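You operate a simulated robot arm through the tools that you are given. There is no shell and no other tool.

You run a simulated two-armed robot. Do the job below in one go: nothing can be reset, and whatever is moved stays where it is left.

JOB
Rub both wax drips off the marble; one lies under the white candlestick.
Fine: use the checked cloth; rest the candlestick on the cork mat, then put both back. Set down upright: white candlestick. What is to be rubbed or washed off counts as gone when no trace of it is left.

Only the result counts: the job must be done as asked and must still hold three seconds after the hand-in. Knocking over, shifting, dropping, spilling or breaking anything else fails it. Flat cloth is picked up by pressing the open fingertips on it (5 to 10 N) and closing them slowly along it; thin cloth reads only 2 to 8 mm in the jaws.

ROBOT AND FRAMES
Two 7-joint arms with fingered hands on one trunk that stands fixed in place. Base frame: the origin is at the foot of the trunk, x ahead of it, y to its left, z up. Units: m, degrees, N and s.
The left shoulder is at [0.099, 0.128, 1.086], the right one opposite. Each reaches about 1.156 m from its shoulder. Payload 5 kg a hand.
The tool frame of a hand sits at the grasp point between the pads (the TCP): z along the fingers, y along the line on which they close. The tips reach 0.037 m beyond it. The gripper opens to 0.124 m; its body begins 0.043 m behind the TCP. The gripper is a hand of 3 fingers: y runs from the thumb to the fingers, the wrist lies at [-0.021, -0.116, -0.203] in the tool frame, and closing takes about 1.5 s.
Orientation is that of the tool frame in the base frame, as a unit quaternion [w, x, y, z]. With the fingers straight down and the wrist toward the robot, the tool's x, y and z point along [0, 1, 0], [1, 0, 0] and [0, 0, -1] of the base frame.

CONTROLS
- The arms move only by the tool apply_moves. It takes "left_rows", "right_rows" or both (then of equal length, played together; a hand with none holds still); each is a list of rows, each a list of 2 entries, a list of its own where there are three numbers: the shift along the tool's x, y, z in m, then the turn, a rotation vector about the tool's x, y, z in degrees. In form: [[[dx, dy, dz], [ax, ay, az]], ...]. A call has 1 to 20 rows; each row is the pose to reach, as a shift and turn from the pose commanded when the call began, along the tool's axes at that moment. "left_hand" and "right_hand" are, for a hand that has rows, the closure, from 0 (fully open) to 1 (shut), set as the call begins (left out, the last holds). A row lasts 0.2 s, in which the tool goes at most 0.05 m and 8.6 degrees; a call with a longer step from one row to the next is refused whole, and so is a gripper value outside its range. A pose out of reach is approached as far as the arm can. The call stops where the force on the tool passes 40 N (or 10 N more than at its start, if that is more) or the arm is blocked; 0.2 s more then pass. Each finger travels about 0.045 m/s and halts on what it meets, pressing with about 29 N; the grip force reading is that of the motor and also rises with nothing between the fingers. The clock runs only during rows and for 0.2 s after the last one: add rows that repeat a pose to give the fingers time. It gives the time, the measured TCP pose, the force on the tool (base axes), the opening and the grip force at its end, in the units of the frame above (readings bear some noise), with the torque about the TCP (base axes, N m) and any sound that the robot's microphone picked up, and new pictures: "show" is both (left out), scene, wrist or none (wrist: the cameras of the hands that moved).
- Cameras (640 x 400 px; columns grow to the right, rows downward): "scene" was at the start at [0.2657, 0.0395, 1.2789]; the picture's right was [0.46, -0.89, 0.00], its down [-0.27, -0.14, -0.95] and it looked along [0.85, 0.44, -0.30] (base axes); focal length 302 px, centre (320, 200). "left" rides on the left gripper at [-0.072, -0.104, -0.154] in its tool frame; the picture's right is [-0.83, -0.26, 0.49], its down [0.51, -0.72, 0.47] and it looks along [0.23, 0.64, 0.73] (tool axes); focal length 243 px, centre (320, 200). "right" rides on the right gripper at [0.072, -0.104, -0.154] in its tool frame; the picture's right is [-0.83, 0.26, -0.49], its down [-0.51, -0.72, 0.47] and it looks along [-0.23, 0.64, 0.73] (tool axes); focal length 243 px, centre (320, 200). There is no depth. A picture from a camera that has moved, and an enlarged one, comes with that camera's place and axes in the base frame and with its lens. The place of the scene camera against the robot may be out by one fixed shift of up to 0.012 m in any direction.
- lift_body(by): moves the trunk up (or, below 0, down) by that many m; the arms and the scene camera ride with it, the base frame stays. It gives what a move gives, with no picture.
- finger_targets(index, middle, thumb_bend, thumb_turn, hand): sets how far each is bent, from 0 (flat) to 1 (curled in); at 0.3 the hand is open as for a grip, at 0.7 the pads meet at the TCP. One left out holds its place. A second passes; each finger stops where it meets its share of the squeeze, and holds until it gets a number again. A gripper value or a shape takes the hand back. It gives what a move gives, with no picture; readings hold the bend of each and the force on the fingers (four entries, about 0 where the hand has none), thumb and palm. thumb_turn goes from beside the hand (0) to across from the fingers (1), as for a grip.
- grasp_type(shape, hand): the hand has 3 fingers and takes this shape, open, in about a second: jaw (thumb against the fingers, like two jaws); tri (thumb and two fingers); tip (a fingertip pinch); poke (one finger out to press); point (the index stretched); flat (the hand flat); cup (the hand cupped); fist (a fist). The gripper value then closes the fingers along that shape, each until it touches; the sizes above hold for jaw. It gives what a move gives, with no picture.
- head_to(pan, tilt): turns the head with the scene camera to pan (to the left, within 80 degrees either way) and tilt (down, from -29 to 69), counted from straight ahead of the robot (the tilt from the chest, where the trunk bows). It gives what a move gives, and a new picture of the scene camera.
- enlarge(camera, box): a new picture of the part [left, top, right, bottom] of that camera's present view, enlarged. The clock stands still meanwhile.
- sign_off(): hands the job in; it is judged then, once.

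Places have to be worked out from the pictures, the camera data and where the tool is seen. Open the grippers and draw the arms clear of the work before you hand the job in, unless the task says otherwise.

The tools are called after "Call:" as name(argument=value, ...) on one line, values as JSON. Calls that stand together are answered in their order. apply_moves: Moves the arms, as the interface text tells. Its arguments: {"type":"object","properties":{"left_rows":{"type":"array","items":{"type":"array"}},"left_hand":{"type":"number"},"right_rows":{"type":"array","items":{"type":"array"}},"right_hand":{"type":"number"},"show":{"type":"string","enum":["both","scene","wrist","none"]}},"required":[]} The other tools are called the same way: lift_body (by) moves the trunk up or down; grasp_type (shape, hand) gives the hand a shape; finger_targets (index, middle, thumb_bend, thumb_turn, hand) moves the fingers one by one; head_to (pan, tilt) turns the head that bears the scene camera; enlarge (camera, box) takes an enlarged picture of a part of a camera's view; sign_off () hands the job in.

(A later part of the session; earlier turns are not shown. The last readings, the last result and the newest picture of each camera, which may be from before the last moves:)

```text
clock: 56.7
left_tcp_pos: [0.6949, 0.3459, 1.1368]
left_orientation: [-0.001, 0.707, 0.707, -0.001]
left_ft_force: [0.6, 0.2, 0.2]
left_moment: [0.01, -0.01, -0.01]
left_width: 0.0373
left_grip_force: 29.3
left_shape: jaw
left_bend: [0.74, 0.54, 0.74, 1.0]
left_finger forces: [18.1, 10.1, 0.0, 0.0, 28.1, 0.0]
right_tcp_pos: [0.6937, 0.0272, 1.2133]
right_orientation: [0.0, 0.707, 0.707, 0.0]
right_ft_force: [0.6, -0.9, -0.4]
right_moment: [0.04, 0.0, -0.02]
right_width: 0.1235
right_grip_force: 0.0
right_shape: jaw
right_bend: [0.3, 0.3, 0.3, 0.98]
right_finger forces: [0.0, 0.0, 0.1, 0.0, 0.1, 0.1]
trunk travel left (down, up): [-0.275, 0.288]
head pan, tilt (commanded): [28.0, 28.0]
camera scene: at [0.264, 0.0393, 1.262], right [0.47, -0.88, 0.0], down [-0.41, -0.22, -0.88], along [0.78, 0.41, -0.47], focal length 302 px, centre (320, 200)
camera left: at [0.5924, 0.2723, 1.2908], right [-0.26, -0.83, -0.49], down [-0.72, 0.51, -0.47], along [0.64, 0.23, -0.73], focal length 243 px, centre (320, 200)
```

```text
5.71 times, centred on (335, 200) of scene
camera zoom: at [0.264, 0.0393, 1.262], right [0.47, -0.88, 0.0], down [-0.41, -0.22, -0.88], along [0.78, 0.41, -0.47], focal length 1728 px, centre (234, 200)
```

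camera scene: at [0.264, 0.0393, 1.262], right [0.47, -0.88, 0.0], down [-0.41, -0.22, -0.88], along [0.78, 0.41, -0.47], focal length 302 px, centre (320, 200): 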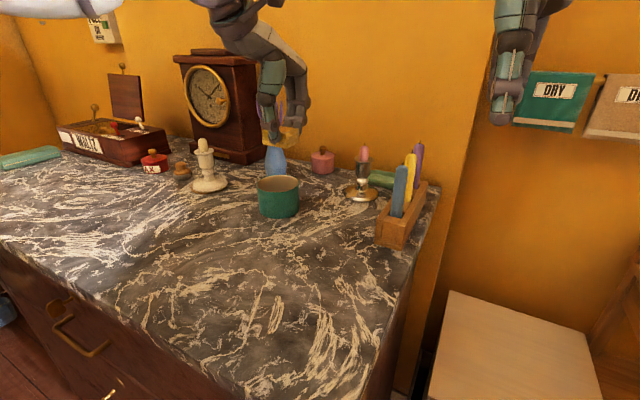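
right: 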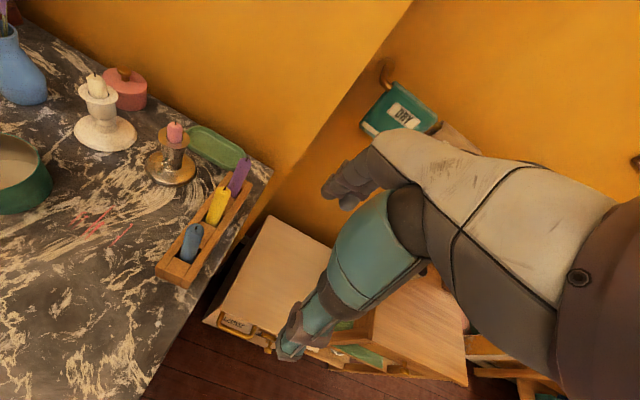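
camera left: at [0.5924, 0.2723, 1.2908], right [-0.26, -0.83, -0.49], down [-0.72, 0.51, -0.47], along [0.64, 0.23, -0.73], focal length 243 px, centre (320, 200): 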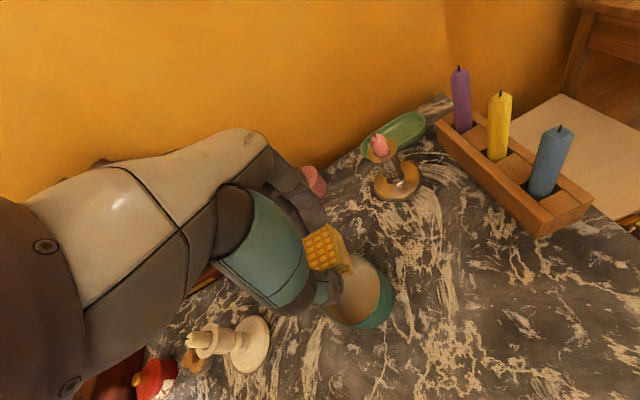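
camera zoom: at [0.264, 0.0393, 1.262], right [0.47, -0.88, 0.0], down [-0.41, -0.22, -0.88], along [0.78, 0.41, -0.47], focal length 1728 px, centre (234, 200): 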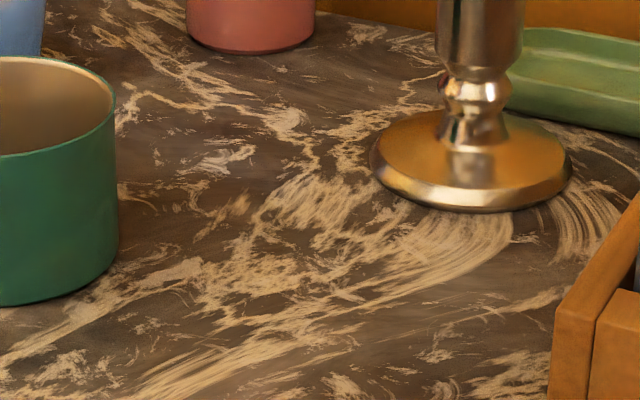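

No trace is left in any view. I carry the cloth back to its original place (TCP (0.683, 0.459)) and lower to just above the marble for a comparison with the earlier pictures.

Call:
apply_moves(left_rows=[[[0.038, -0.004, 0], [0, 0, 0]], [[0.076, -0.008, 0], [0, 0, 0]], [[0.1132, -0.0115, 0], [0, 0, 0]], [[0.1132, -0.0115, 0.04], [0, 0, 0]], [[0.1132, -0.0115, 0.08], [0, 0, 0]], [[0.1132, -0.0115, 0.115], [0, 0, 0]], [[0.1132, -0.0115, 0.13], [0, 0, 0]], [[0.1132, -0.0115, 0.13], [0, 0, 0]]], show="both")

Call:
enlarge(camera="scene", box=[180, 130, 320, 230])

Call:
enlarge(camera="left", box=[260, 150, 480, 360])

```text
clock: 58.5
left_tcp_pos: [0.6853, 0.4613, 1.0068]
left_orientation: [-0.001, 0.707, 0.707, 0.0]
left_ft_force: [-0.4, 0.0, -0.3]
left_moment: [0.02, -0.01, -0.01]
left_width: 0.0374
left_grip_force: 29.4
left_shape: jaw
left_bend: [0.74, 0.54, 0.74, 1.0]
left_finger forces: [17.9, 9.8, 0.0, 0.1, 27.9, 0.0]
right_tcp_pos: [0.6923, 0.0273, 1.2136]
right_orientation: [0.0, 0.707, 0.707, 0.0]
right_ft_force: [-0.4, -0.1, -0.4]
right_moment: [0.02, 0.01, 0.01]
right_width: 0.1237
right_grip_force: 0.0
right_shape: jaw
right_bend: [0.3, 0.3, 0.3, 0.98]
right_finger forces: [0.0, 0.0, 0.1, 0.0, 0.0, 0.0]
trunk travel left (down, up): [-0.275, 0.288]
head pan, tilt (commanded): [28.0, 28.0]
camera scene: at [0.2631, 0.0394, 1.2623], right [0.47, -0.88, 0.0], down [-0.41, -0.22, -0.88], along [0.78, 0.41, -0.47], focal length 302 px, centre (320, 200)
camera left: at [0.5816, 0.3878, 1.1599], right [-0.26, -0.83, -0.49], down [-0.72, 0.51, -0.47], along [0.64, 0.23, -0.73], focal length 243 px, centre (320, 200)
```

scene: 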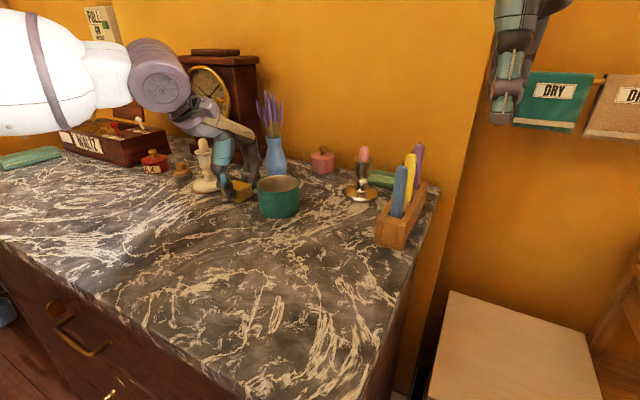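
left: 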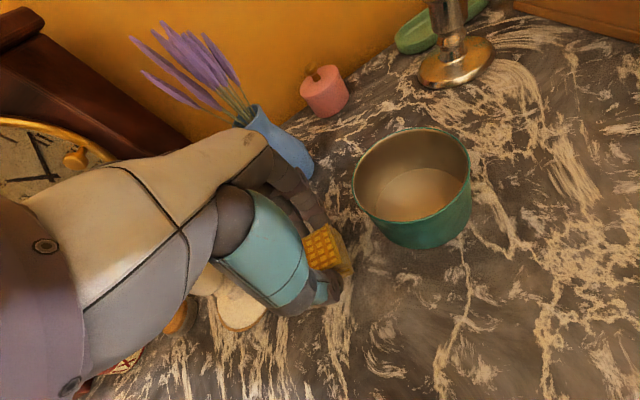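

```text
4.00 times, centred on (250, 180) of scene
camera zoom: at [0.2631, 0.0394, 1.2623], right [0.47, -0.88, 0.0], down [-0.41, -0.22, -0.88], along [0.78, 0.41, -0.47], focal length 1210 px, centre (600, 280)
```

zoom: 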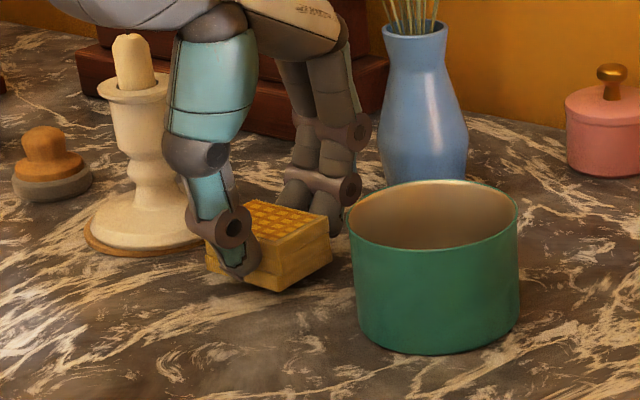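

```text
1.90 times, centred on (370, 255) of left
camera zoom: at [0.5816, 0.3878, 1.1599], right [-0.26, -0.83, -0.49], down [-0.72, 0.51, -0.47], along [0.64, 0.23, -0.73], focal length 462 px, centre (225, 95)
```

zoom: 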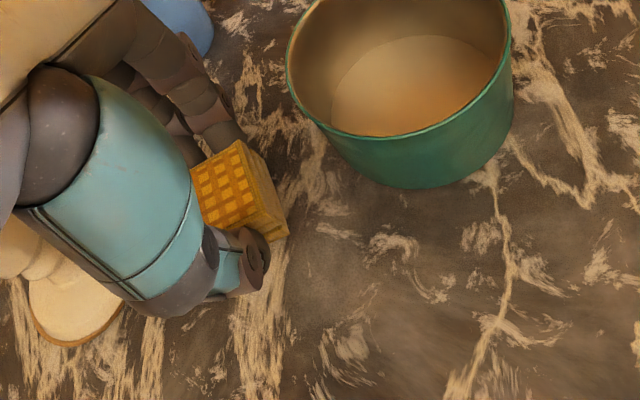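

The cloth is about 3 mm left of its original image position after accounting for height. I shift it right by 3 mm and lower it to contact.

Call:
apply_moves(left_rows=[[[-0.003, 0.001, 0.002], [0, 0, 0]], [[-0.003, 0.001, 0.005], [0, 0, 0]], [[-0.003, 0.001, 0.0075], [0, 0, 0]], [[-0.003, 0.001, 0.0075], [0, 0, 0]]], show="none")

Call:
enlarge(camera="scene", box=[180, 130, 320, 230])

```text
clock: 59.5
left_tcp_pos: [0.6859, 0.4576, 0.9974]
left_orientation: [0.0, 0.707, 0.707, -0.001]
left_ft_force: [-0.2, -0.3, -0.4]
left_moment: [0.03, -0.03, 0.02]
left_width: 0.0373
left_grip_force: 28.8
left_shape: jaw
left_bend: [0.74, 0.54, 0.74, 1.0]
left_finger forces: [17.9, 9.9, 0.0, 0.0, 28.1, 0.0]
right_tcp_pos: [0.6934, 0.0262, 1.2124]
right_orientation: [-0.001, 0.707, 0.707, 0.0]
right_ft_force: [0.0, -0.4, -0.1]
right_moment: [0.04, 0.01, -0.01]
right_width: 0.1238
right_grip_force: 0.1
right_shape: jaw
right_bend: [0.3, 0.3, 0.3, 0.98]
right_finger forces: [0.0, 0.0, 0.0, 0.0, 0.0, 0.1]
trunk travel left (down, up): [-0.275, 0.288]
head pan, tilt (commanded): [28.0, 28.0]
```

```text
4.00 times, centred on (250, 180) of scene
camera zoom: at [0.2633, 0.0393, 1.2622], right [0.47, -0.88, 0.0], down [-0.41, -0.22, -0.88], along [0.78, 0.41, -0.47], focal length 1210 px, centre (600, 280)
```

zoom: 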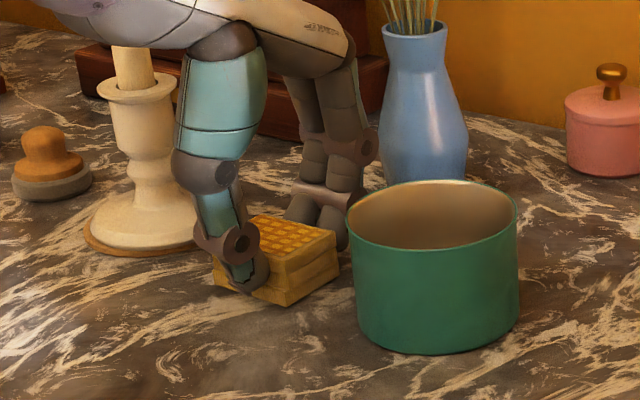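

The cloth corners match the original pixels within 2–3 px. I lower 1 mm more to touch, then open the hand slowly.

Call:
apply_moves(left_rows=[[[0.001, 0, 0.0006], [0, 0, 0]], [[0.001, 0, 0.0012], [0, 0, 0]], [[0.001, 0, 0.0012], [0, 0, 0]]], show="none")

Call:
apply_moves(left_rows=[[[0, 0, 0], [0, 0, 0]], [[0, 0, 0], [0, 0, 0]], [[0, 0, 0], [0, 0, 0]], [[0, 0, 0], [0, 0, 0]], [[0, 0, 0], [0, 0, 0]], [[0, 0, 0], [0, 0, 0]]], left_hand=0.3, show="both")

Call:
enlarge(camera="scene", box=[180, 130, 320, 230])

```text
clock: 60.3
left_tcp_pos: [0.6859, 0.4579, 0.9976]
left_orientation: [0.0, 0.707, 0.707, 0.001]
left_ft_force: [-0.6, 0.4, 0.9]
left_moment: [0.04, 0.0, 0.03]
left_width: 0.0377
left_grip_force: 28.3
left_shape: jaw
left_bend: [0.74, 0.54, 0.74, 1.0]
left_finger forces: [17.9, 9.9, 0.0, 0.1, 28.1, 0.0]
right_tcp_pos: [0.6934, 0.0263, 1.2136]
right_orientation: [0.0, 0.707, 0.707, -0.001]
right_ft_force: [0.3, 0.4, -0.2]
right_moment: [0.02, 0.02, -0.02]
right_width: 0.1235
right_grip_force: 0.0
right_shape: jaw
right_bend: [0.3, 0.3, 0.3, 0.98]
right_finger forces: [0.1, 0.1, 0.0, 0.1, 0.0, 0.0]
trunk travel left (down, up): [-0.275, 0.288]
head pan, tilt (commanded): [28.0, 28.0]
```

```text
clock: 61.7
left_tcp_pos: [0.6855, 0.4575, 0.9976]
left_orientation: [0.0, 0.707, 0.707, 0.0]
left_ft_force: [0.4, 0.7, 0.3]
left_moment: [-0.01, -0.02, -0.01]
left_width: 0.0863
left_grip_force: 0.0
left_shape: jaw
left_bend: [0.27, 0.38, 0.59, 0.99]
left_finger forces: [0.0, 0.1, 0.1, 0.0, 0.0, 0.1]
right_tcp_pos: [0.6926, 0.0273, 1.2139]
right_orientation: [0.0, 0.707, 0.707, -0.001]
right_ft_force: [-0.3, -0.9, 1.0]
right_moment: [-0.01, 0.01, 0.04]
right_width: 0.1236
right_grip_force: 0.0
right_shape: jaw
right_bend: [0.3, 0.3, 0.3, 0.98]
right_finger forces: [0.1, 0.0, 0.1, 0.1, 0.0, 0.1]
trunk travel left (down, up): [-0.275, 0.288]
head pan, tilt (commanded): [28.0, 28.0]
camera scene: at [0.2633, 0.0393, 1.2622], right [0.47, -0.88, 0.0], down [-0.41, -0.22, -0.88], along [0.78, 0.41, -0.47], focal length 302 px, centre (320, 200)
camera left: at [0.5819, 0.3848, 1.151], right [-0.26, -0.83, -0.49], down [-0.72, 0.51, -0.47], along [0.64, 0.23, -0.73], focal length 243 px, centre (320, 200)
```

scene: 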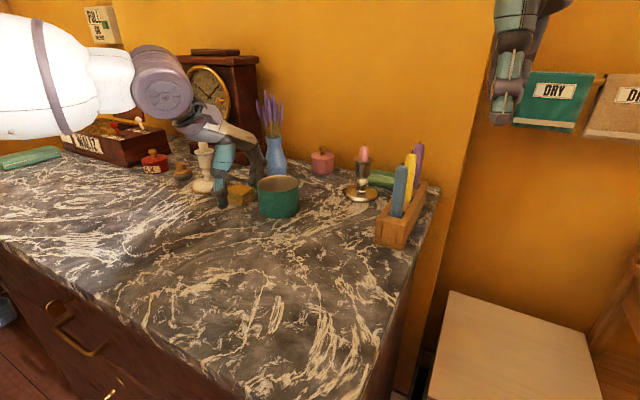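
left: 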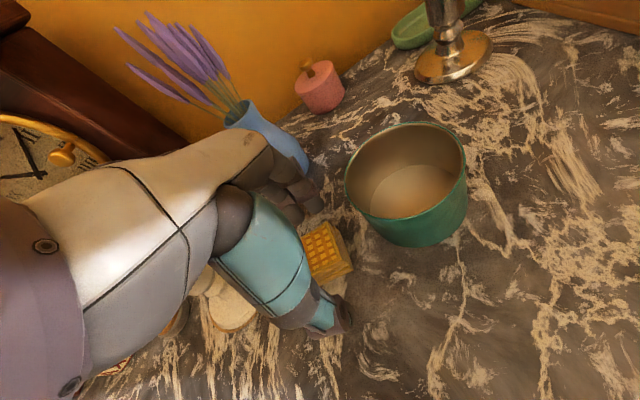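

```text
4.00 times, centred on (250, 180) of scene
camera zoom: at [0.2633, 0.0393, 1.2622], right [0.47, -0.88, 0.0], down [-0.41, -0.22, -0.88], along [0.78, 0.41, -0.47], focal length 1210 px, centre (600, 280)
```

zoom: 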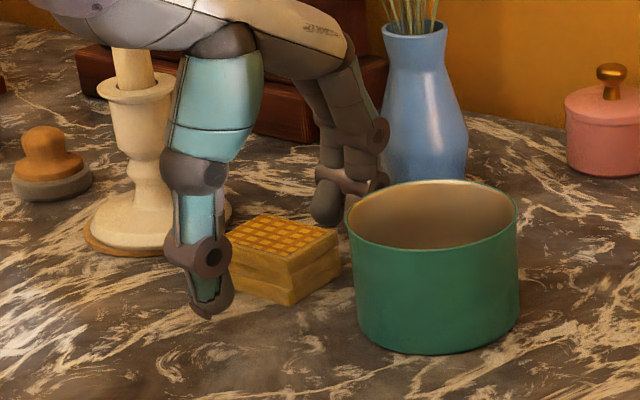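

The cloth lies back at its original spot. I raise the hand, turn it 40° again, and position it above the candlestick on the mat.

Call:
apply_moves(left_rows=[[[0, 0, -0.035], [0, 0, 0]], [[0, 0, -0.075], [0, 0, 0]], [[0, 0, -0.115], [0, 0, 0]], [[0, 0, -0.155], [0, 0, 0]], [[0, 0, -0.18], [0, 0, 0]], [[0.0225, 0.003, -0.18], [0, 0, 8]], [[0.045, 0.006, -0.18], [0, 0, 16]], [[0.0675, 0.008, -0.18], [0, 0, 24]], [[0.09, 0.011, -0.18], [0, 0, 32]], [[0.1125, 0.014, -0.18], [0, 0, 40]], [[0.1125, 0.014, -0.18], [0, 0, 40]]], left_hand=0.3, show="both")

Call:
enlarge(camera="scene", box=[140, 60, 320, 220])

Call:
enlarge(camera="left", box=[260, 180, 440, 360])

```text
clock: 64.1
left_tcp_pos: [0.6987, 0.5706, 1.1782]
left_orientation: [-0.001, 0.907, 0.421, 0.001]
left_ft_force: [0.2, -0.1, -0.5]
left_moment: [0.01, 0.0, 0.0]
left_width: 0.0866
left_grip_force: 0.0
left_shape: jaw
left_bend: [0.27, 0.37, 0.59, 0.99]
left_finger forces: [0.1, 0.0, 0.0, 0.1, 0.1, 0.1]
right_tcp_pos: [0.6925, 0.0256, 1.2136]
right_orientation: [0.001, 0.708, 0.706, 0.001]
right_ft_force: [0.9, 0.5, -0.9]
right_moment: [0.0, -0.02, -0.02]
right_width: 0.1234
right_grip_force: 0.1
right_shape: jaw
right_bend: [0.3, 0.3, 0.3, 0.98]
right_finger forces: [0.0, 0.0, 0.0, 0.0, 0.1, 0.0]
trunk travel left (down, up): [-0.275, 0.288]
head pan, tilt (commanded): [28.0, 28.0]
camera scene: at [0.2628, 0.0391, 1.2623], right [0.47, -0.88, 0.0], down [-0.41, -0.22, -0.88], along [0.78, 0.41, -0.47], focal length 302 px, centre (320, 200)
camera left: at [0.5725, 0.5803, 1.3316], right [-0.73, -0.47, -0.49], down [-0.23, 0.85, -0.47], along [0.64, -0.24, -0.73], focal length 243 px, centre (320, 200)
```

scene: 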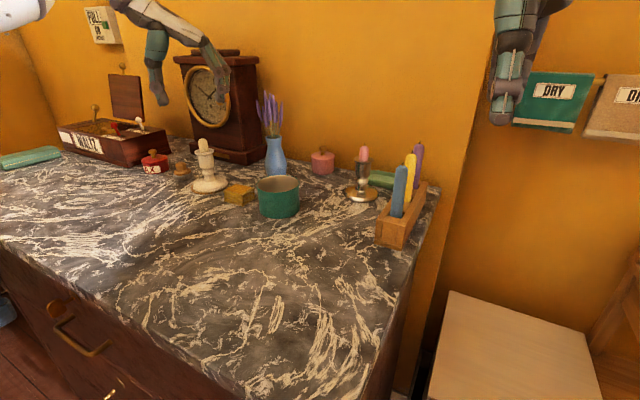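
left: 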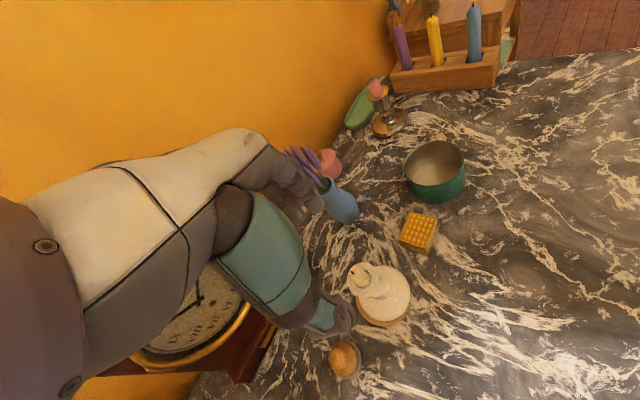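

```text
2.50 times, centred on (230, 140) of scene
camera zoom: at [0.2628, 0.0391, 1.2623], right [0.47, -0.88, 0.0], down [-0.41, -0.22, -0.88], along [0.78, 0.41, -0.47], focal length 756 px, centre (545, 350)
```

zoom: 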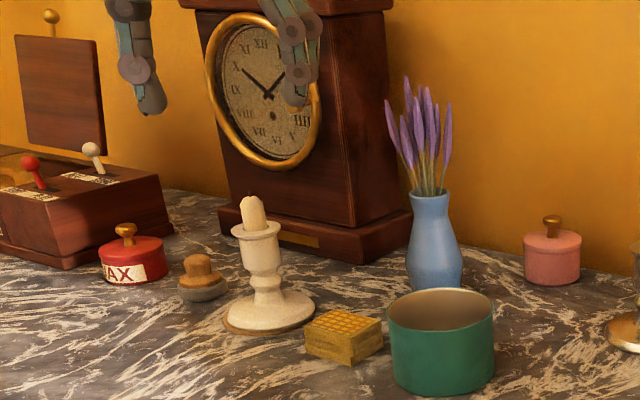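

```text
2.22 times, centred on (350, 270) of left
camera zoom: at [0.5725, 0.5803, 1.3316], right [-0.73, -0.47, -0.49], down [-0.23, 0.85, -0.47], along [0.64, -0.24, -0.73], focal length 539 px, centre (253, 44)
```

zoom: 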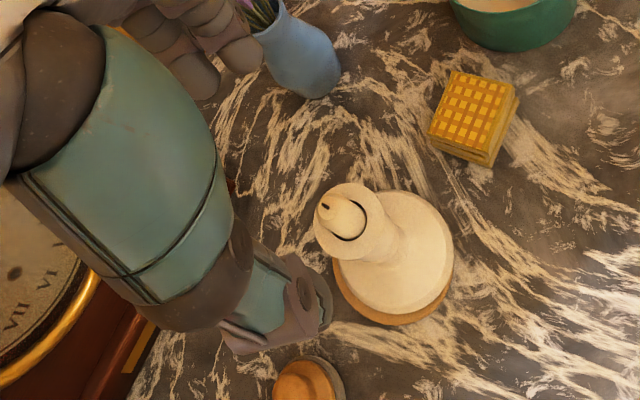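

The candlestick measures at (0.700, 0.570), right under the hand. I descend around it to TCP z ≈ 1.036 with the hand narrowed to 0.38.

Call:
apply_moves(left_rows=[[[0, 0, 0.035], [0, 0, 0]], [[0, 0, 0.07], [0, 0, 0]], [[0, 0, 0.1], [0, 0, 0]], [[0, 0, 0.125], [0, 0, 0]], [[0, 0, 0.1415], [0, 0, 0]], [[0, 0, 0.1415], [0, 0, 0]]], left_hand=0.38, show="both")

Call:
enlarge(camera="scene", box=[160, 110, 280, 210])

Call:
enlarge(camera="left", box=[260, 180, 440, 360])

```text
clock: 65.5
left_tcp_pos: [0.6991, 0.5697, 1.0358]
left_orientation: [0.0, 0.906, 0.423, 0.0]
left_ft_force: [0.1, -0.1, -0.6]
left_moment: [0.0, -0.02, 0.02]
left_width: 0.0773
left_grip_force: 0.1
left_shape: jaw
left_bend: [0.73, 0.4, 0.63, 1.0]
left_finger forces: [0.1, 0.1, 0.0, 0.0, 0.0, 0.0]
right_tcp_pos: [0.6939, 0.0259, 1.2135]
right_orientation: [0.001, 0.707, 0.707, -0.001]
right_ft_force: [0.7, -0.3, 1.2]
right_moment: [0.0, 0.01, 0.02]
right_width: 0.1235
right_grip_force: 0.1
right_shape: jaw
right_bend: [0.3, 0.3, 0.3, 0.98]
right_finger forces: [0.0, 0.0, 0.0, 0.0, 0.0, 0.1]
trunk travel left (down, up): [-0.275, 0.288]
head pan, tilt (commanded): [28.0, 28.0]
camera scene: at [0.2633, 0.0392, 1.2622], right [0.47, -0.88, 0.0], down [-0.41, -0.22, -0.88], along [0.78, 0.41, -0.47], focal length 302 px, centre (320, 200)
camera left: at [0.5731, 0.5806, 1.1894], right [-0.73, -0.47, -0.49], down [-0.23, 0.85, -0.47], along [0.64, -0.23, -0.73], focal length 243 px, centre (320, 200)
```

scene: 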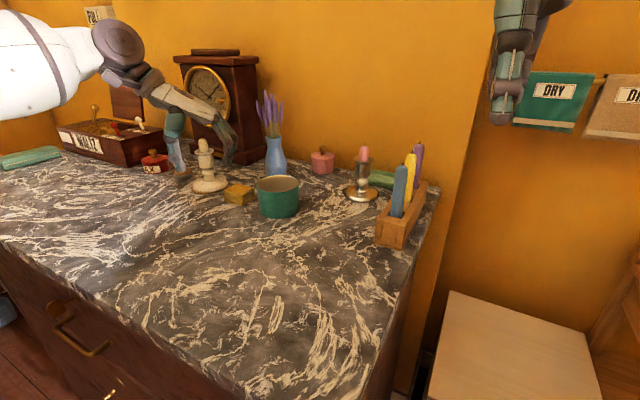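
left: 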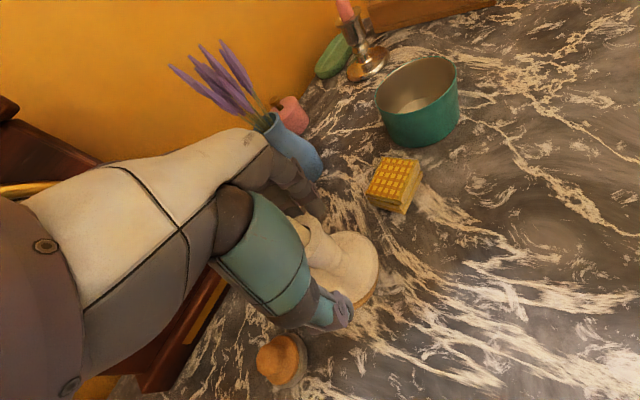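

```text
4.00 times, centred on (220, 160) of scene
camera zoom: at [0.2633, 0.0392, 1.2622], right [0.47, -0.88, 0.0], down [-0.41, -0.22, -0.88], along [0.78, 0.41, -0.47], focal length 1210 px, centre (720, 360)
```

zoom: 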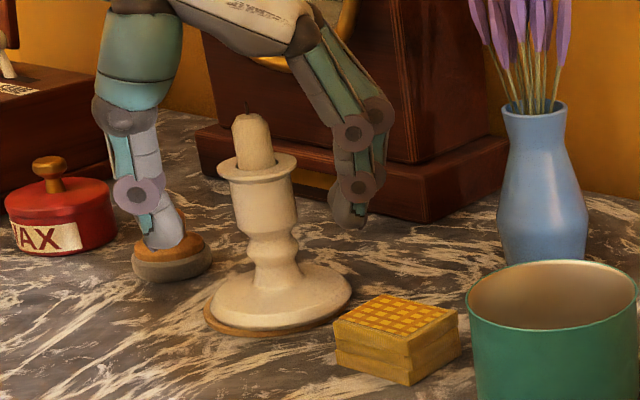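

```text
2.22 times, centred on (350, 270) of left
camera zoom: at [0.5731, 0.5806, 1.1894], right [-0.73, -0.47, -0.49], down [-0.23, 0.85, -0.47], along [0.64, -0.23, -0.73], focal length 539 px, centre (253, 44)
```

zoom: 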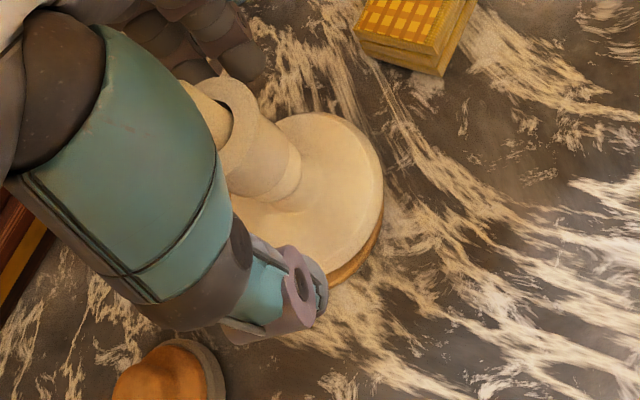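

The flange is centred between thumb and fingers again. I close the hand fully on the candlestick.

Call:
apply_moves(left_rows=[[[0, 0, 0], [0, 0, 0]], [[0, 0, 0], [0, 0, 0]], [[0, 0, 0], [0, 0, 0]], [[0, 0, 0], [0, 0, 0]], [[0, 0, 0], [0, 0, 0]], [[0, 0, 0], [0, 0, 0]], [[0, 0, 0], [0, 0, 0]], [[0, 0, 0], [0, 0, 0]], [[0, 0, 0], [0, 0, 0]]], left_hand=1.0, show="none")

Call:
enlarge(camera="scene", box=[160, 110, 280, 210])

Call:
enlarge(camera="left", box=[260, 180, 440, 360])

```text
clock: 67.5
left_tcp_pos: [0.6987, 0.5695, 1.0363]
left_orientation: [0.0, 0.907, 0.422, 0.0]
left_ft_force: [-0.7, -0.7, 0.7]
left_moment: [-0.06, -0.03, -0.01]
left_width: 0.0236
left_grip_force: 29.2
left_shape: jaw
left_bend: [0.73, 0.58, 0.74, 1.0]
left_finger forces: [15.7, 8.1, 0.0, 0.0, 25.2, 0.0]
right_tcp_pos: [0.693, 0.0258, 1.2138]
right_orientation: [0.0, 0.707, 0.707, 0.0]
right_ft_force: [-1.3, 0.1, 0.8]
right_moment: [-0.01, 0.01, 0.0]
right_width: 0.1236
right_grip_force: 0.1
right_shape: jaw
right_bend: [0.3, 0.3, 0.3, 0.98]
right_finger forces: [0.1, 0.0, 0.1, 0.0, 0.0, 0.0]
trunk travel left (down, up): [-0.275, 0.288]
head pan, tilt (commanded): [28.0, 28.0]
```

```text
4.00 times, centred on (220, 160) of scene
camera zoom: at [0.2635, 0.0394, 1.2622], right [0.47, -0.88, 0.0], down [-0.41, -0.22, -0.88], along [0.78, 0.41, -0.47], focal length 1210 px, centre (720, 360)
```

zoom: 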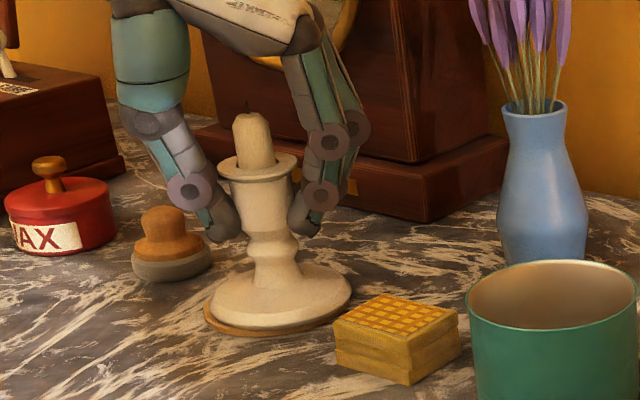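

```text
2.22 times, centred on (350, 270) of left
camera zoom: at [0.5733, 0.5808, 1.1894], right [-0.73, -0.47, -0.49], down [-0.23, 0.85, -0.47], along [0.64, -0.23, -0.73], focal length 539 px, centre (253, 44)
```

zoom: 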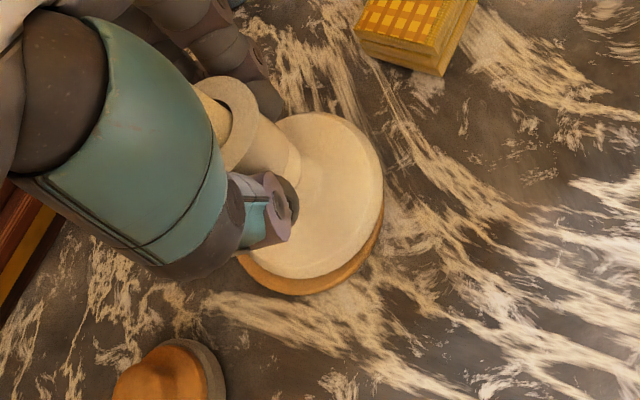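

Gripped again (25 N thumb). I lift 13 cm and check the mat stays put.

Call:
apply_moves(left_rows=[[[0, 0, -0.01], [0, 0, 0]], [[0, 0, -0.025], [0, 0, 0]], [[0, 0, -0.06], [0, 0, 0]], [[0, 0, -0.095], [0, 0, 0]], [[0, 0, -0.13], [0, 0, 0]], [[0, 0, -0.13], [0, 0, 0]]], show="both")

Call:
enlarge(camera="scene", box=[140, 60, 320, 220])

```text
clock: 68.9
left_tcp_pos: [0.7025, 0.5695, 1.1682]
left_orientation: [0.0, 0.907, 0.422, 0.0]
left_ft_force: [-0.3, 0.0, -4.7]
left_moment: [0.02, 0.05, 0.02]
left_width: 0.0235
left_grip_force: 28.7
left_shape: jaw
left_bend: [0.73, 0.58, 0.74, 1.0]
left_finger forces: [15.9, 8.4, 0.1, 0.0, 25.5, 0.1]
right_tcp_pos: [0.6933, 0.0273, 1.2118]
right_orientation: [0.001, 0.708, 0.706, 0.0]
right_ft_force: [0.0, 0.4, 1.1]
right_moment: [0.0, 0.0, -0.03]
right_width: 0.1235
right_grip_force: 0.1
right_shape: jaw
right_bend: [0.3, 0.3, 0.3, 0.98]
right_finger forces: [0.0, 0.1, 0.0, 0.0, 0.0, 0.0]
trunk travel left (down, up): [-0.275, 0.288]
head pan, tilt (commanded): [28.0, 28.0]
camera scene: at [0.264, 0.0403, 1.262], right [0.47, -0.88, 0.0], down [-0.41, -0.22, -0.88], along [0.78, 0.41, -0.47], focal length 302 px, centre (320, 200)
camera left: at [0.5758, 0.5807, 1.321], right [-0.73, -0.47, -0.49], down [-0.23, 0.85, -0.47], along [0.64, -0.24, -0.73], focal length 243 px, centre (320, 200)
```

scene: 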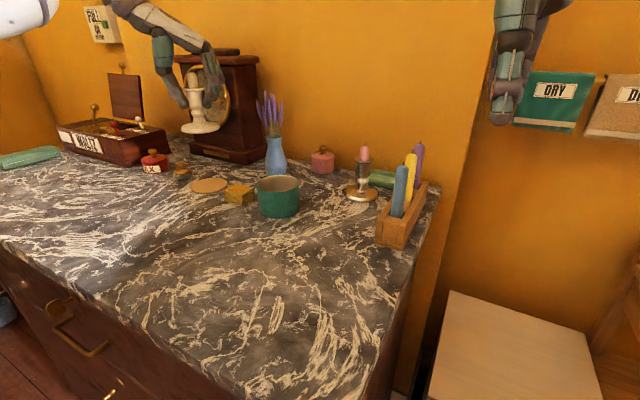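
left: 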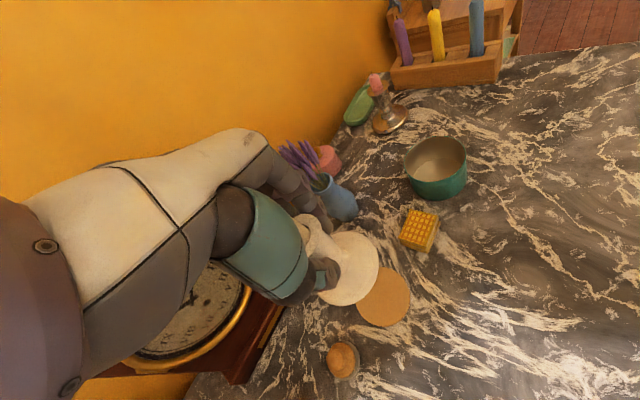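

```text
2.50 times, centred on (230, 140) of scene
camera zoom: at [0.264, 0.0403, 1.262], right [0.47, -0.88, 0.0], down [-0.41, -0.22, -0.88], along [0.78, 0.41, -0.47], focal length 756 px, centre (545, 350)
```

zoom: 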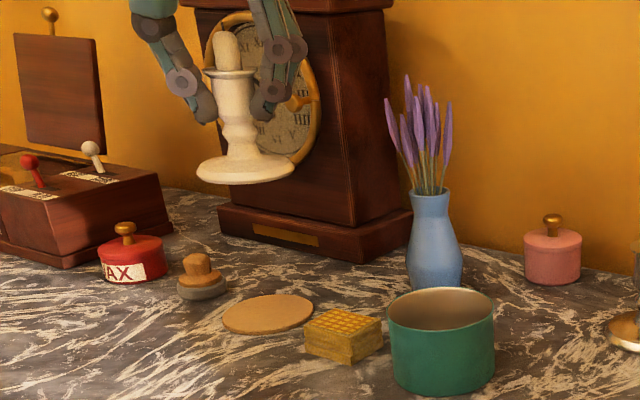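

The mat stayed in place and the candlestick hangs upright. I return along the same path: right over the green pot, then forward above its original spot.

Call:
apply_moves(left_rows=[[[-0.0322, 0.027, 0], [0, 0, 0]], [[-0.0644, 0.054, 0], [0, 0, 0]], [[-0.0965, 0.081, 0], [0, 0, 0]], [[-0.1287, 0.108, 0], [0, 0, 0]], [[-0.1609, 0.135, 0], [0, 0, 0]], [[-0.1339, 0.17, 0], [0, 0, 0]], [[-0.107, 0.2051, 0], [0, 0, 0]], [[-0.08, 0.2401, 0], [0, 0, 0]], [[-0.08, 0.2401, 0], [0, 0, 0]]], show="both")

Call:
enlarge(camera="scene", box=[240, 60, 420, 230])

Call:
enlarge(camera="right", box=[0, 0, 240, 200])

```text
clock: 70.9
left_tcp_pos: [0.8348, 0.3535, 1.1647]
left_orientation: [0.0, 0.906, 0.423, 0.0]
left_ft_force: [-0.3, 0.1, -3.8]
left_moment: [0.01, 0.02, 0.0]
left_width: 0.0233
left_grip_force: 28.6
left_shape: jaw
left_bend: [0.73, 0.58, 0.74, 1.0]
left_finger forces: [16.3, 9.2, 0.0, 0.0, 25.6, 0.1]
right_tcp_pos: [0.6928, 0.0284, 1.2139]
right_orientation: [0.0, 0.708, 0.706, 0.001]
right_ft_force: [-0.1, 1.0, 0.1]
right_moment: [-0.03, -0.02, -0.01]
right_width: 0.1238
right_grip_force: 0.0
right_shape: jaw
right_bend: [0.3, 0.3, 0.3, 0.98]
right_finger forces: [0.0, 0.0, 0.0, 0.0, 0.0, 0.0]
trunk travel left (down, up): [-0.275, 0.288]
head pan, tilt (commanded): [28.0, 28.0]
camera scene: at [0.2629, 0.04, 1.2623], right [0.47, -0.88, 0.0], down [-0.41, -0.22, -0.88], along [0.78, 0.41, -0.47], focal length 302 px, centre (320, 200)
camera left: at [0.7089, 0.3647, 1.3192], right [-0.73, -0.47, -0.49], down [-0.23, 0.85, -0.47], along [0.64, -0.24, -0.73], focal length 243 px, centre (320, 200)
```

scene: 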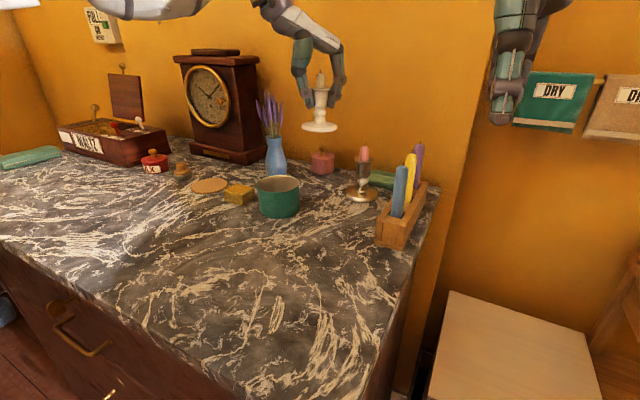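
left: 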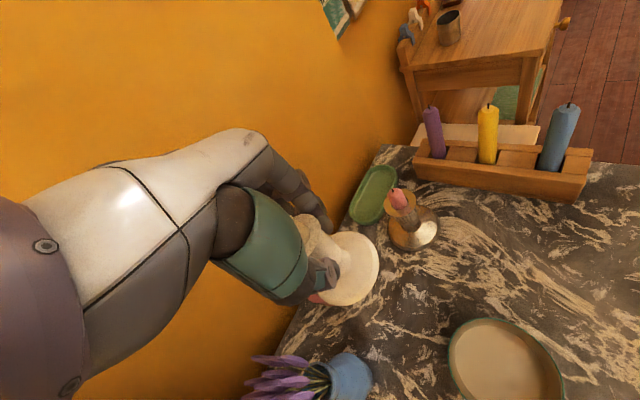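

```text
2.35 times, centred on (330, 145) of scene
camera zoom: at [0.2629, 0.04, 1.2623], right [0.47, -0.88, 0.0], down [-0.41, -0.22, -0.88], along [0.78, 0.41, -0.47], focal length 712 px, centre (296, 329)
```

zoom: 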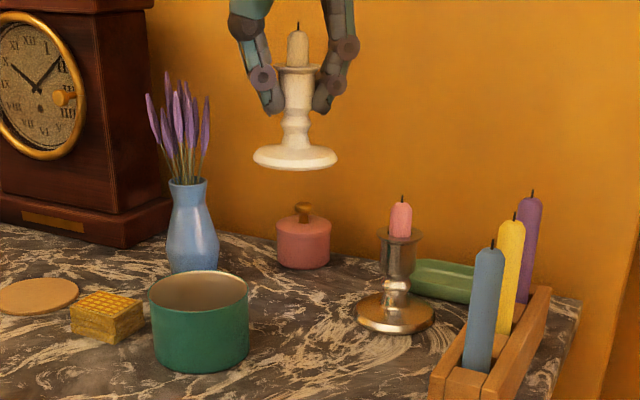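

```text
2.00 times, centred on (120, 100) of right
camera zoom: at [0.5888, 0.1, 1.3656], right [0.26, -0.83, 0.49], down [-0.72, -0.51, -0.47], along [0.64, -0.23, -0.73], focal length 485 px, centre (720, 400)
```

zoom: 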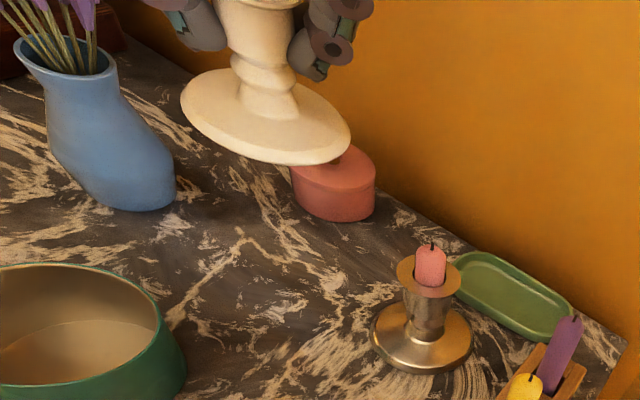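

Compared with the first lift, the candlestick now hangs a few mm to the right. I lower it to about 8 mm above the marble and compare with the original close-ups.

Call:
apply_moves(left_rows=[[[0, 0, 0.035], [0, 0, 0]], [[0, 0, 0.07], [0, 0, 0]], [[0, 0, 0.1], [0, 0, 0]], [[0, 0, 0.118], [0, 0, 0]], [[0, 0, 0.125], [0, 0, 0]], [[0, 0, 0.125], [0, 0, 0]]], show="both")

Call:
enlarge(camera="scene", box=[270, 100, 390, 200])

Call:
enlarge(camera="right", box=[40, 50, 160, 140])

Call:
enlarge(camera="left", box=[260, 180, 400, 330])

```text
clock: 72.3
left_tcp_pos: [0.8324, 0.3549, 1.0398]
left_orientation: [0.0, 0.906, 0.422, 0.0]
left_ft_force: [-0.1, 0.4, -3.7]
left_moment: [0.02, 0.04, 0.01]
left_width: 0.0236
left_grip_force: 29.0
left_shape: jaw
left_bend: [0.73, 0.58, 0.74, 1.0]
left_finger forces: [16.5, 9.4, 0.0, 0.0, 25.5, 0.0]
right_tcp_pos: [0.6932, 0.0264, 1.2133]
right_orientation: [-0.001, 0.707, 0.707, 0.0]
right_ft_force: [-0.2, -0.2, 0.2]
right_moment: [0.0, -0.02, -0.02]
right_width: 0.1236
right_grip_force: 0.1
right_shape: jaw
right_bend: [0.3, 0.3, 0.3, 0.98]
right_finger forces: [0.0, 0.0, 0.0, 0.1, 0.0, 0.1]
trunk travel left (down, up): [-0.275, 0.288]
head pan, tilt (commanded): [28.0, 28.0]
camera scene: at [0.2639, 0.0396, 1.2621], right [0.47, -0.88, 0.0], down [-0.41, -0.22, -0.88], along [0.78, 0.41, -0.47], focal length 302 px, centre (320, 200)
camera left: at [0.7082, 0.3657, 1.1935], right [-0.73, -0.47, -0.49], down [-0.23, 0.85, -0.47], along [0.64, -0.23, -0.73], focal length 243 px, centre (320, 200)
```

scene: 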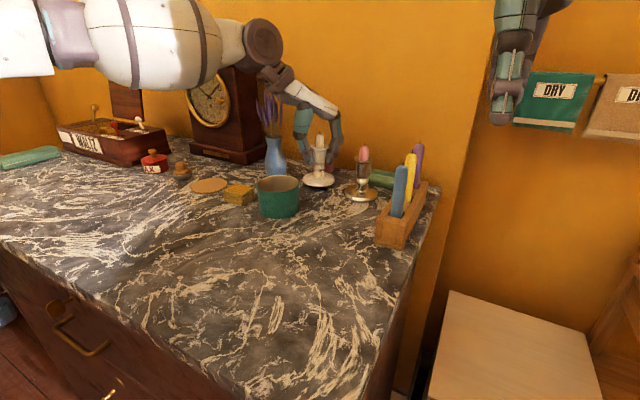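
left: 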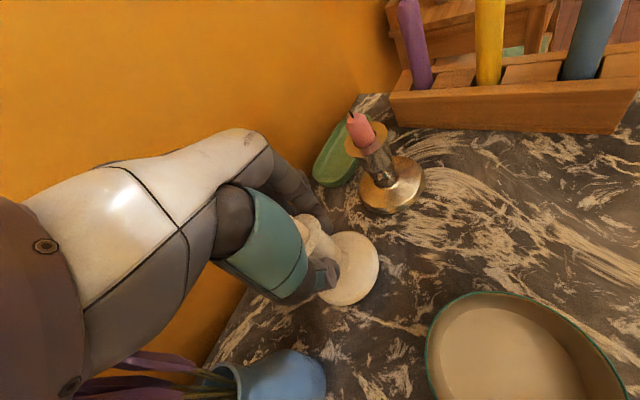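

```text
4.00 times, centred on (330, 150) of scene
camera zoom: at [0.2639, 0.0396, 1.2621], right [0.47, -0.88, 0.0], down [-0.41, -0.22, -0.88], along [0.78, 0.41, -0.47], focal length 1210 px, centre (280, 400)
```

zoom: 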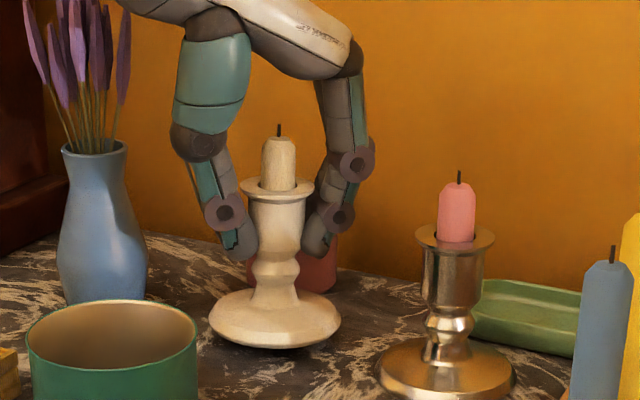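

```text
4.44 times, centred on (100, 95) of right
camera zoom: at [0.59, 0.0995, 1.3651], right [0.26, -0.83, 0.49], down [-0.72, -0.51, -0.47], along [0.64, -0.23, -0.73], focal length 1078 px, centre (1298, 667)
```

zoom: 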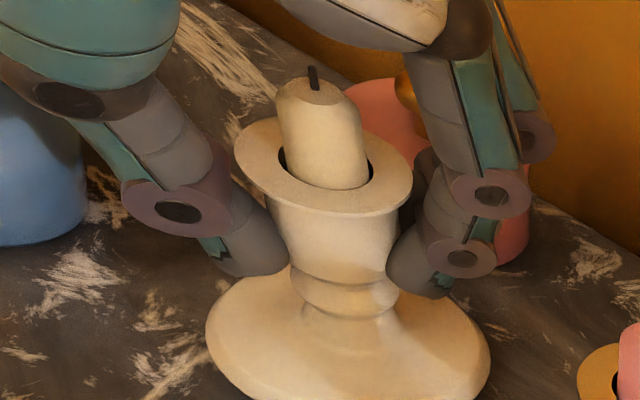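

```text
2.67 times, centred on (330, 255) of left
camera zoom: at [0.7082, 0.3657, 1.1935], right [-0.73, -0.47, -0.49], down [-0.23, 0.85, -0.47], along [0.64, -0.23, -0.73], focal length 647 px, centre (293, 53)
```

zoom: 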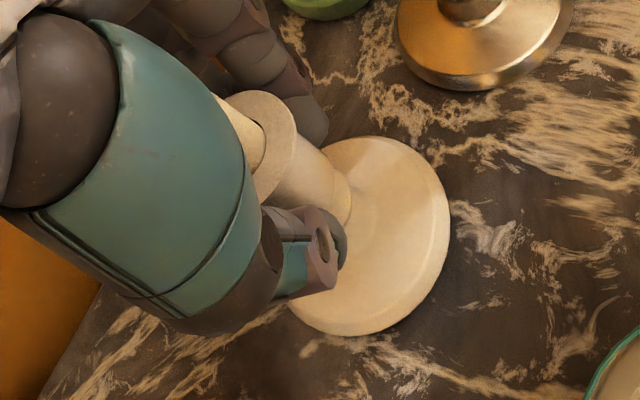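

It is within about 2–4 mm of the original in both views at this height. I lower 7 mm more and compare again nearly at touchdown.

Call:
apply_moves(left_rows=[[[0, 0, 0.004], [0, 0, 0]], [[0, 0, 0.007], [0, 0, 0]], [[0, 0, 0.007], [0, 0, 0]]], show="none")

Call:
enlarge(camera="scene", box=[270, 100, 390, 200])

Call:
enlarge(camera="right", box=[40, 50, 160, 140])

Call:
enlarge(camera="right", box=[0, 0, 220, 150])

```text
clock: 73.1
left_tcp_pos: [0.8323, 0.3559, 1.0329]
left_orientation: [0.0, 0.906, 0.423, -0.001]
left_ft_force: [-0.3, -0.8, -3.5]
left_moment: [0.0, -0.01, 0.02]
left_width: 0.0234
left_grip_force: 28.1
left_shape: jaw
left_bend: [0.73, 0.58, 0.74, 1.0]
left_finger forces: [16.6, 9.5, 0.0, 0.0, 25.4, 0.1]
right_tcp_pos: [0.6928, 0.0264, 1.2131]
right_orientation: [0.0, 0.706, 0.708, 0.0]
right_ft_force: [0.2, 0.9, -0.8]
right_moment: [0.02, 0.02, 0.0]
right_width: 0.1236
right_grip_force: 0.1
right_shape: jaw
right_bend: [0.3, 0.3, 0.3, 0.98]
right_finger forces: [0.0, 0.0, 0.0, 0.0, 0.0, 0.0]
trunk travel left (down, up): [-0.275, 0.288]
head pan, tilt (commanded): [28.0, 28.0]
```

```text
4.00 times, centred on (330, 150) of scene
camera zoom: at [0.2638, 0.0395, 1.2621], right [0.47, -0.88, 0.0], down [-0.41, -0.22, -0.88], along [0.78, 0.41, -0.47], focal length 1210 px, centre (280, 400)
```

zoom: 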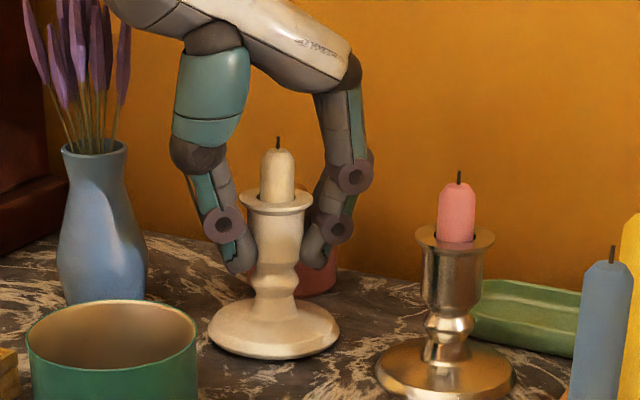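

```text
4.44 times, centred on (100, 95) of right
camera zoom: at [0.5898, 0.0993, 1.3651], right [0.26, -0.83, 0.49], down [-0.72, -0.51, -0.47], along [0.64, -0.23, -0.73], focal length 1078 px, centre (1298, 667)
```

zoom: 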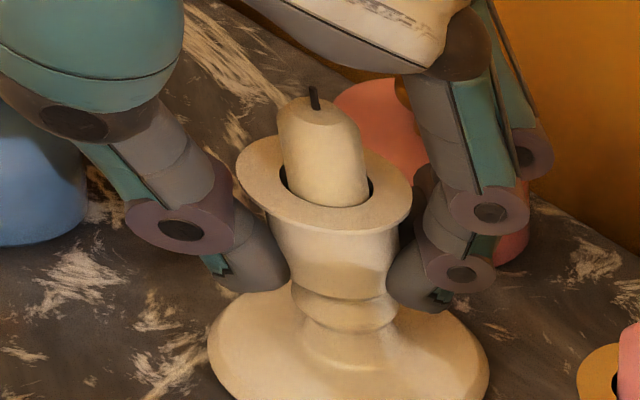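

```text
2.67 times, centred on (110, 75) of right
camera zoom: at [0.5898, 0.0993, 1.3651], right [0.26, -0.83, 0.49], down [-0.72, -0.51, -0.47], along [0.64, -0.23, -0.73], focal length 647 px, centre (880, 533)
```

zoom: 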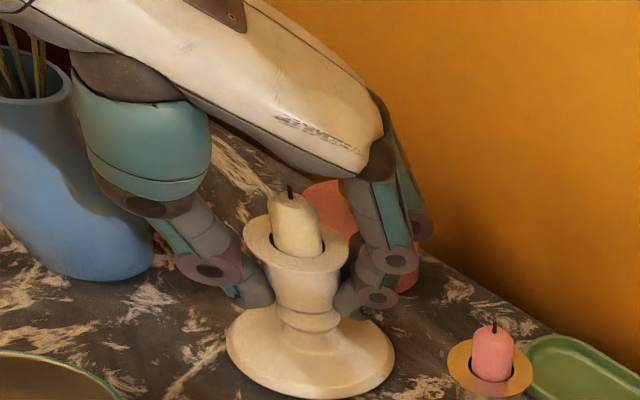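

The base is within about 2 mm of its original position in both views. I lower the last 2 mm to contact.

Call:
apply_moves(left_rows=[[[0.0005, -0.001, 0.0008], [0, 0, 0]], [[0.0005, -0.001, 0.0016], [0, 0, 0]], [[0.0005, -0.001, 0.0024], [0, 0, 0]], [[0.0005, -0.001, 0.0024], [0, 0, 0]]], show="none")

```text
clock: 74.1
left_tcp_pos: [0.8329, 0.3567, 1.0302]
left_orientation: [0.0, 0.906, 0.423, 0.0]
left_ft_force: [-1.2, 0.9, -2.6]
left_moment: [0.0, -0.01, -0.05]
left_width: 0.0236
left_grip_force: 28.9
left_shape: jaw
left_bend: [0.73, 0.58, 0.74, 1.0]
left_finger forces: [16.3, 9.5, 0.1, 0.0, 25.7, 0.0]
right_tcp_pos: [0.6932, 0.0283, 1.2128]
right_orientation: [0.001, 0.707, 0.707, 0.0]
right_ft_force: [0.0, -0.3, -0.1]
right_moment: [-0.02, 0.02, 0.0]
right_width: 0.1233
right_grip_force: 0.0
right_shape: jaw
right_bend: [0.3, 0.3, 0.3, 0.98]
right_finger forces: [0.0, 0.1, 0.0, 0.0, 0.0, 0.0]
trunk travel left (down, up): [-0.275, 0.288]
head pan, tilt (commanded): [28.0, 28.0]
```

The hanging load is dropping (−2.6 N), so the rim just touches. I lower a bit more to rest it fully.

Call:
apply_moves(left_rows=[[[0, 0, 0.0005], [0, 0, 0]], [[0, 0, 0.001], [0, 0, 0]], [[0, 0, 0.001], [0, 0, 0]]], show="none")

Call:
enlarge(camera="scene", box=[270, 100, 390, 200])

Call:
enlarge(camera="right", box=[0, 0, 220, 150])

```text
clock: 74.9
left_tcp_pos: [0.8326, 0.3559, 1.0312]
left_orientation: [0.0, 0.906, 0.423, 0.0]
left_ft_force: [-0.2, 0.4, 0.8]
left_moment: [0.02, -0.03, 0.04]
left_width: 0.0237
left_grip_force: 29.3
left_shape: jaw
left_bend: [0.73, 0.58, 0.74, 1.0]
left_finger forces: [16.0, 9.8, 0.0, 0.0, 27.0, 0.0]
right_tcp_pos: [0.6927, 0.027, 1.213]
right_orientation: [0.0, 0.707, 0.707, 0.0]
right_ft_force: [-0.8, 0.1, 0.0]
right_moment: [0.02, -0.01, 0.02]
right_width: 0.1237
right_grip_force: 0.0
right_shape: jaw
right_bend: [0.3, 0.3, 0.3, 0.98]
right_finger forces: [0.1, 0.0, 0.0, 0.1, 0.2, 0.0]
trunk travel left (down, up): [-0.275, 0.288]
head pan, tilt (commanded): [28.0, 28.0]
```

```text
4.00 times, centred on (330, 150) of scene
camera zoom: at [0.2633, 0.0395, 1.2622], right [0.47, -0.88, 0.0], down [-0.41, -0.22, -0.88], along [0.78, 0.41, -0.47], focal length 1210 px, centre (280, 400)
```

zoom: 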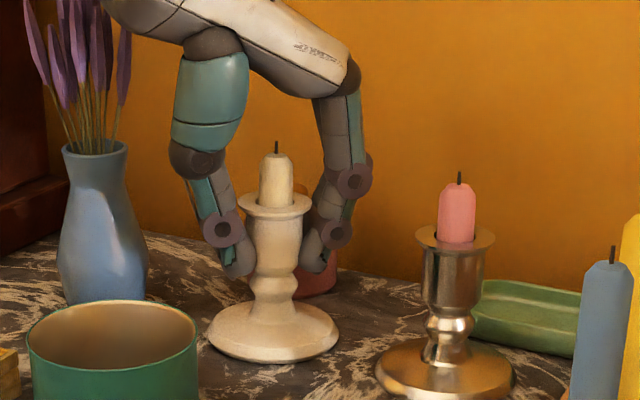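

```text
2.67 times, centred on (110, 75) of right
camera zoom: at [0.5892, 0.0994, 1.3654], right [0.26, -0.83, 0.49], down [-0.72, -0.51, -0.47], along [0.64, -0.23, -0.73], focal length 647 px, centre (880, 533)
```

zoom: 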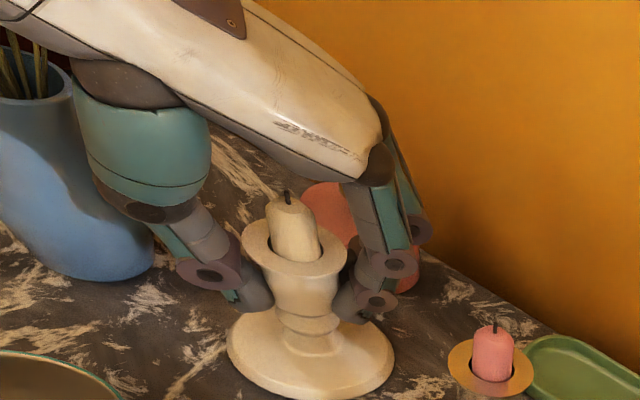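

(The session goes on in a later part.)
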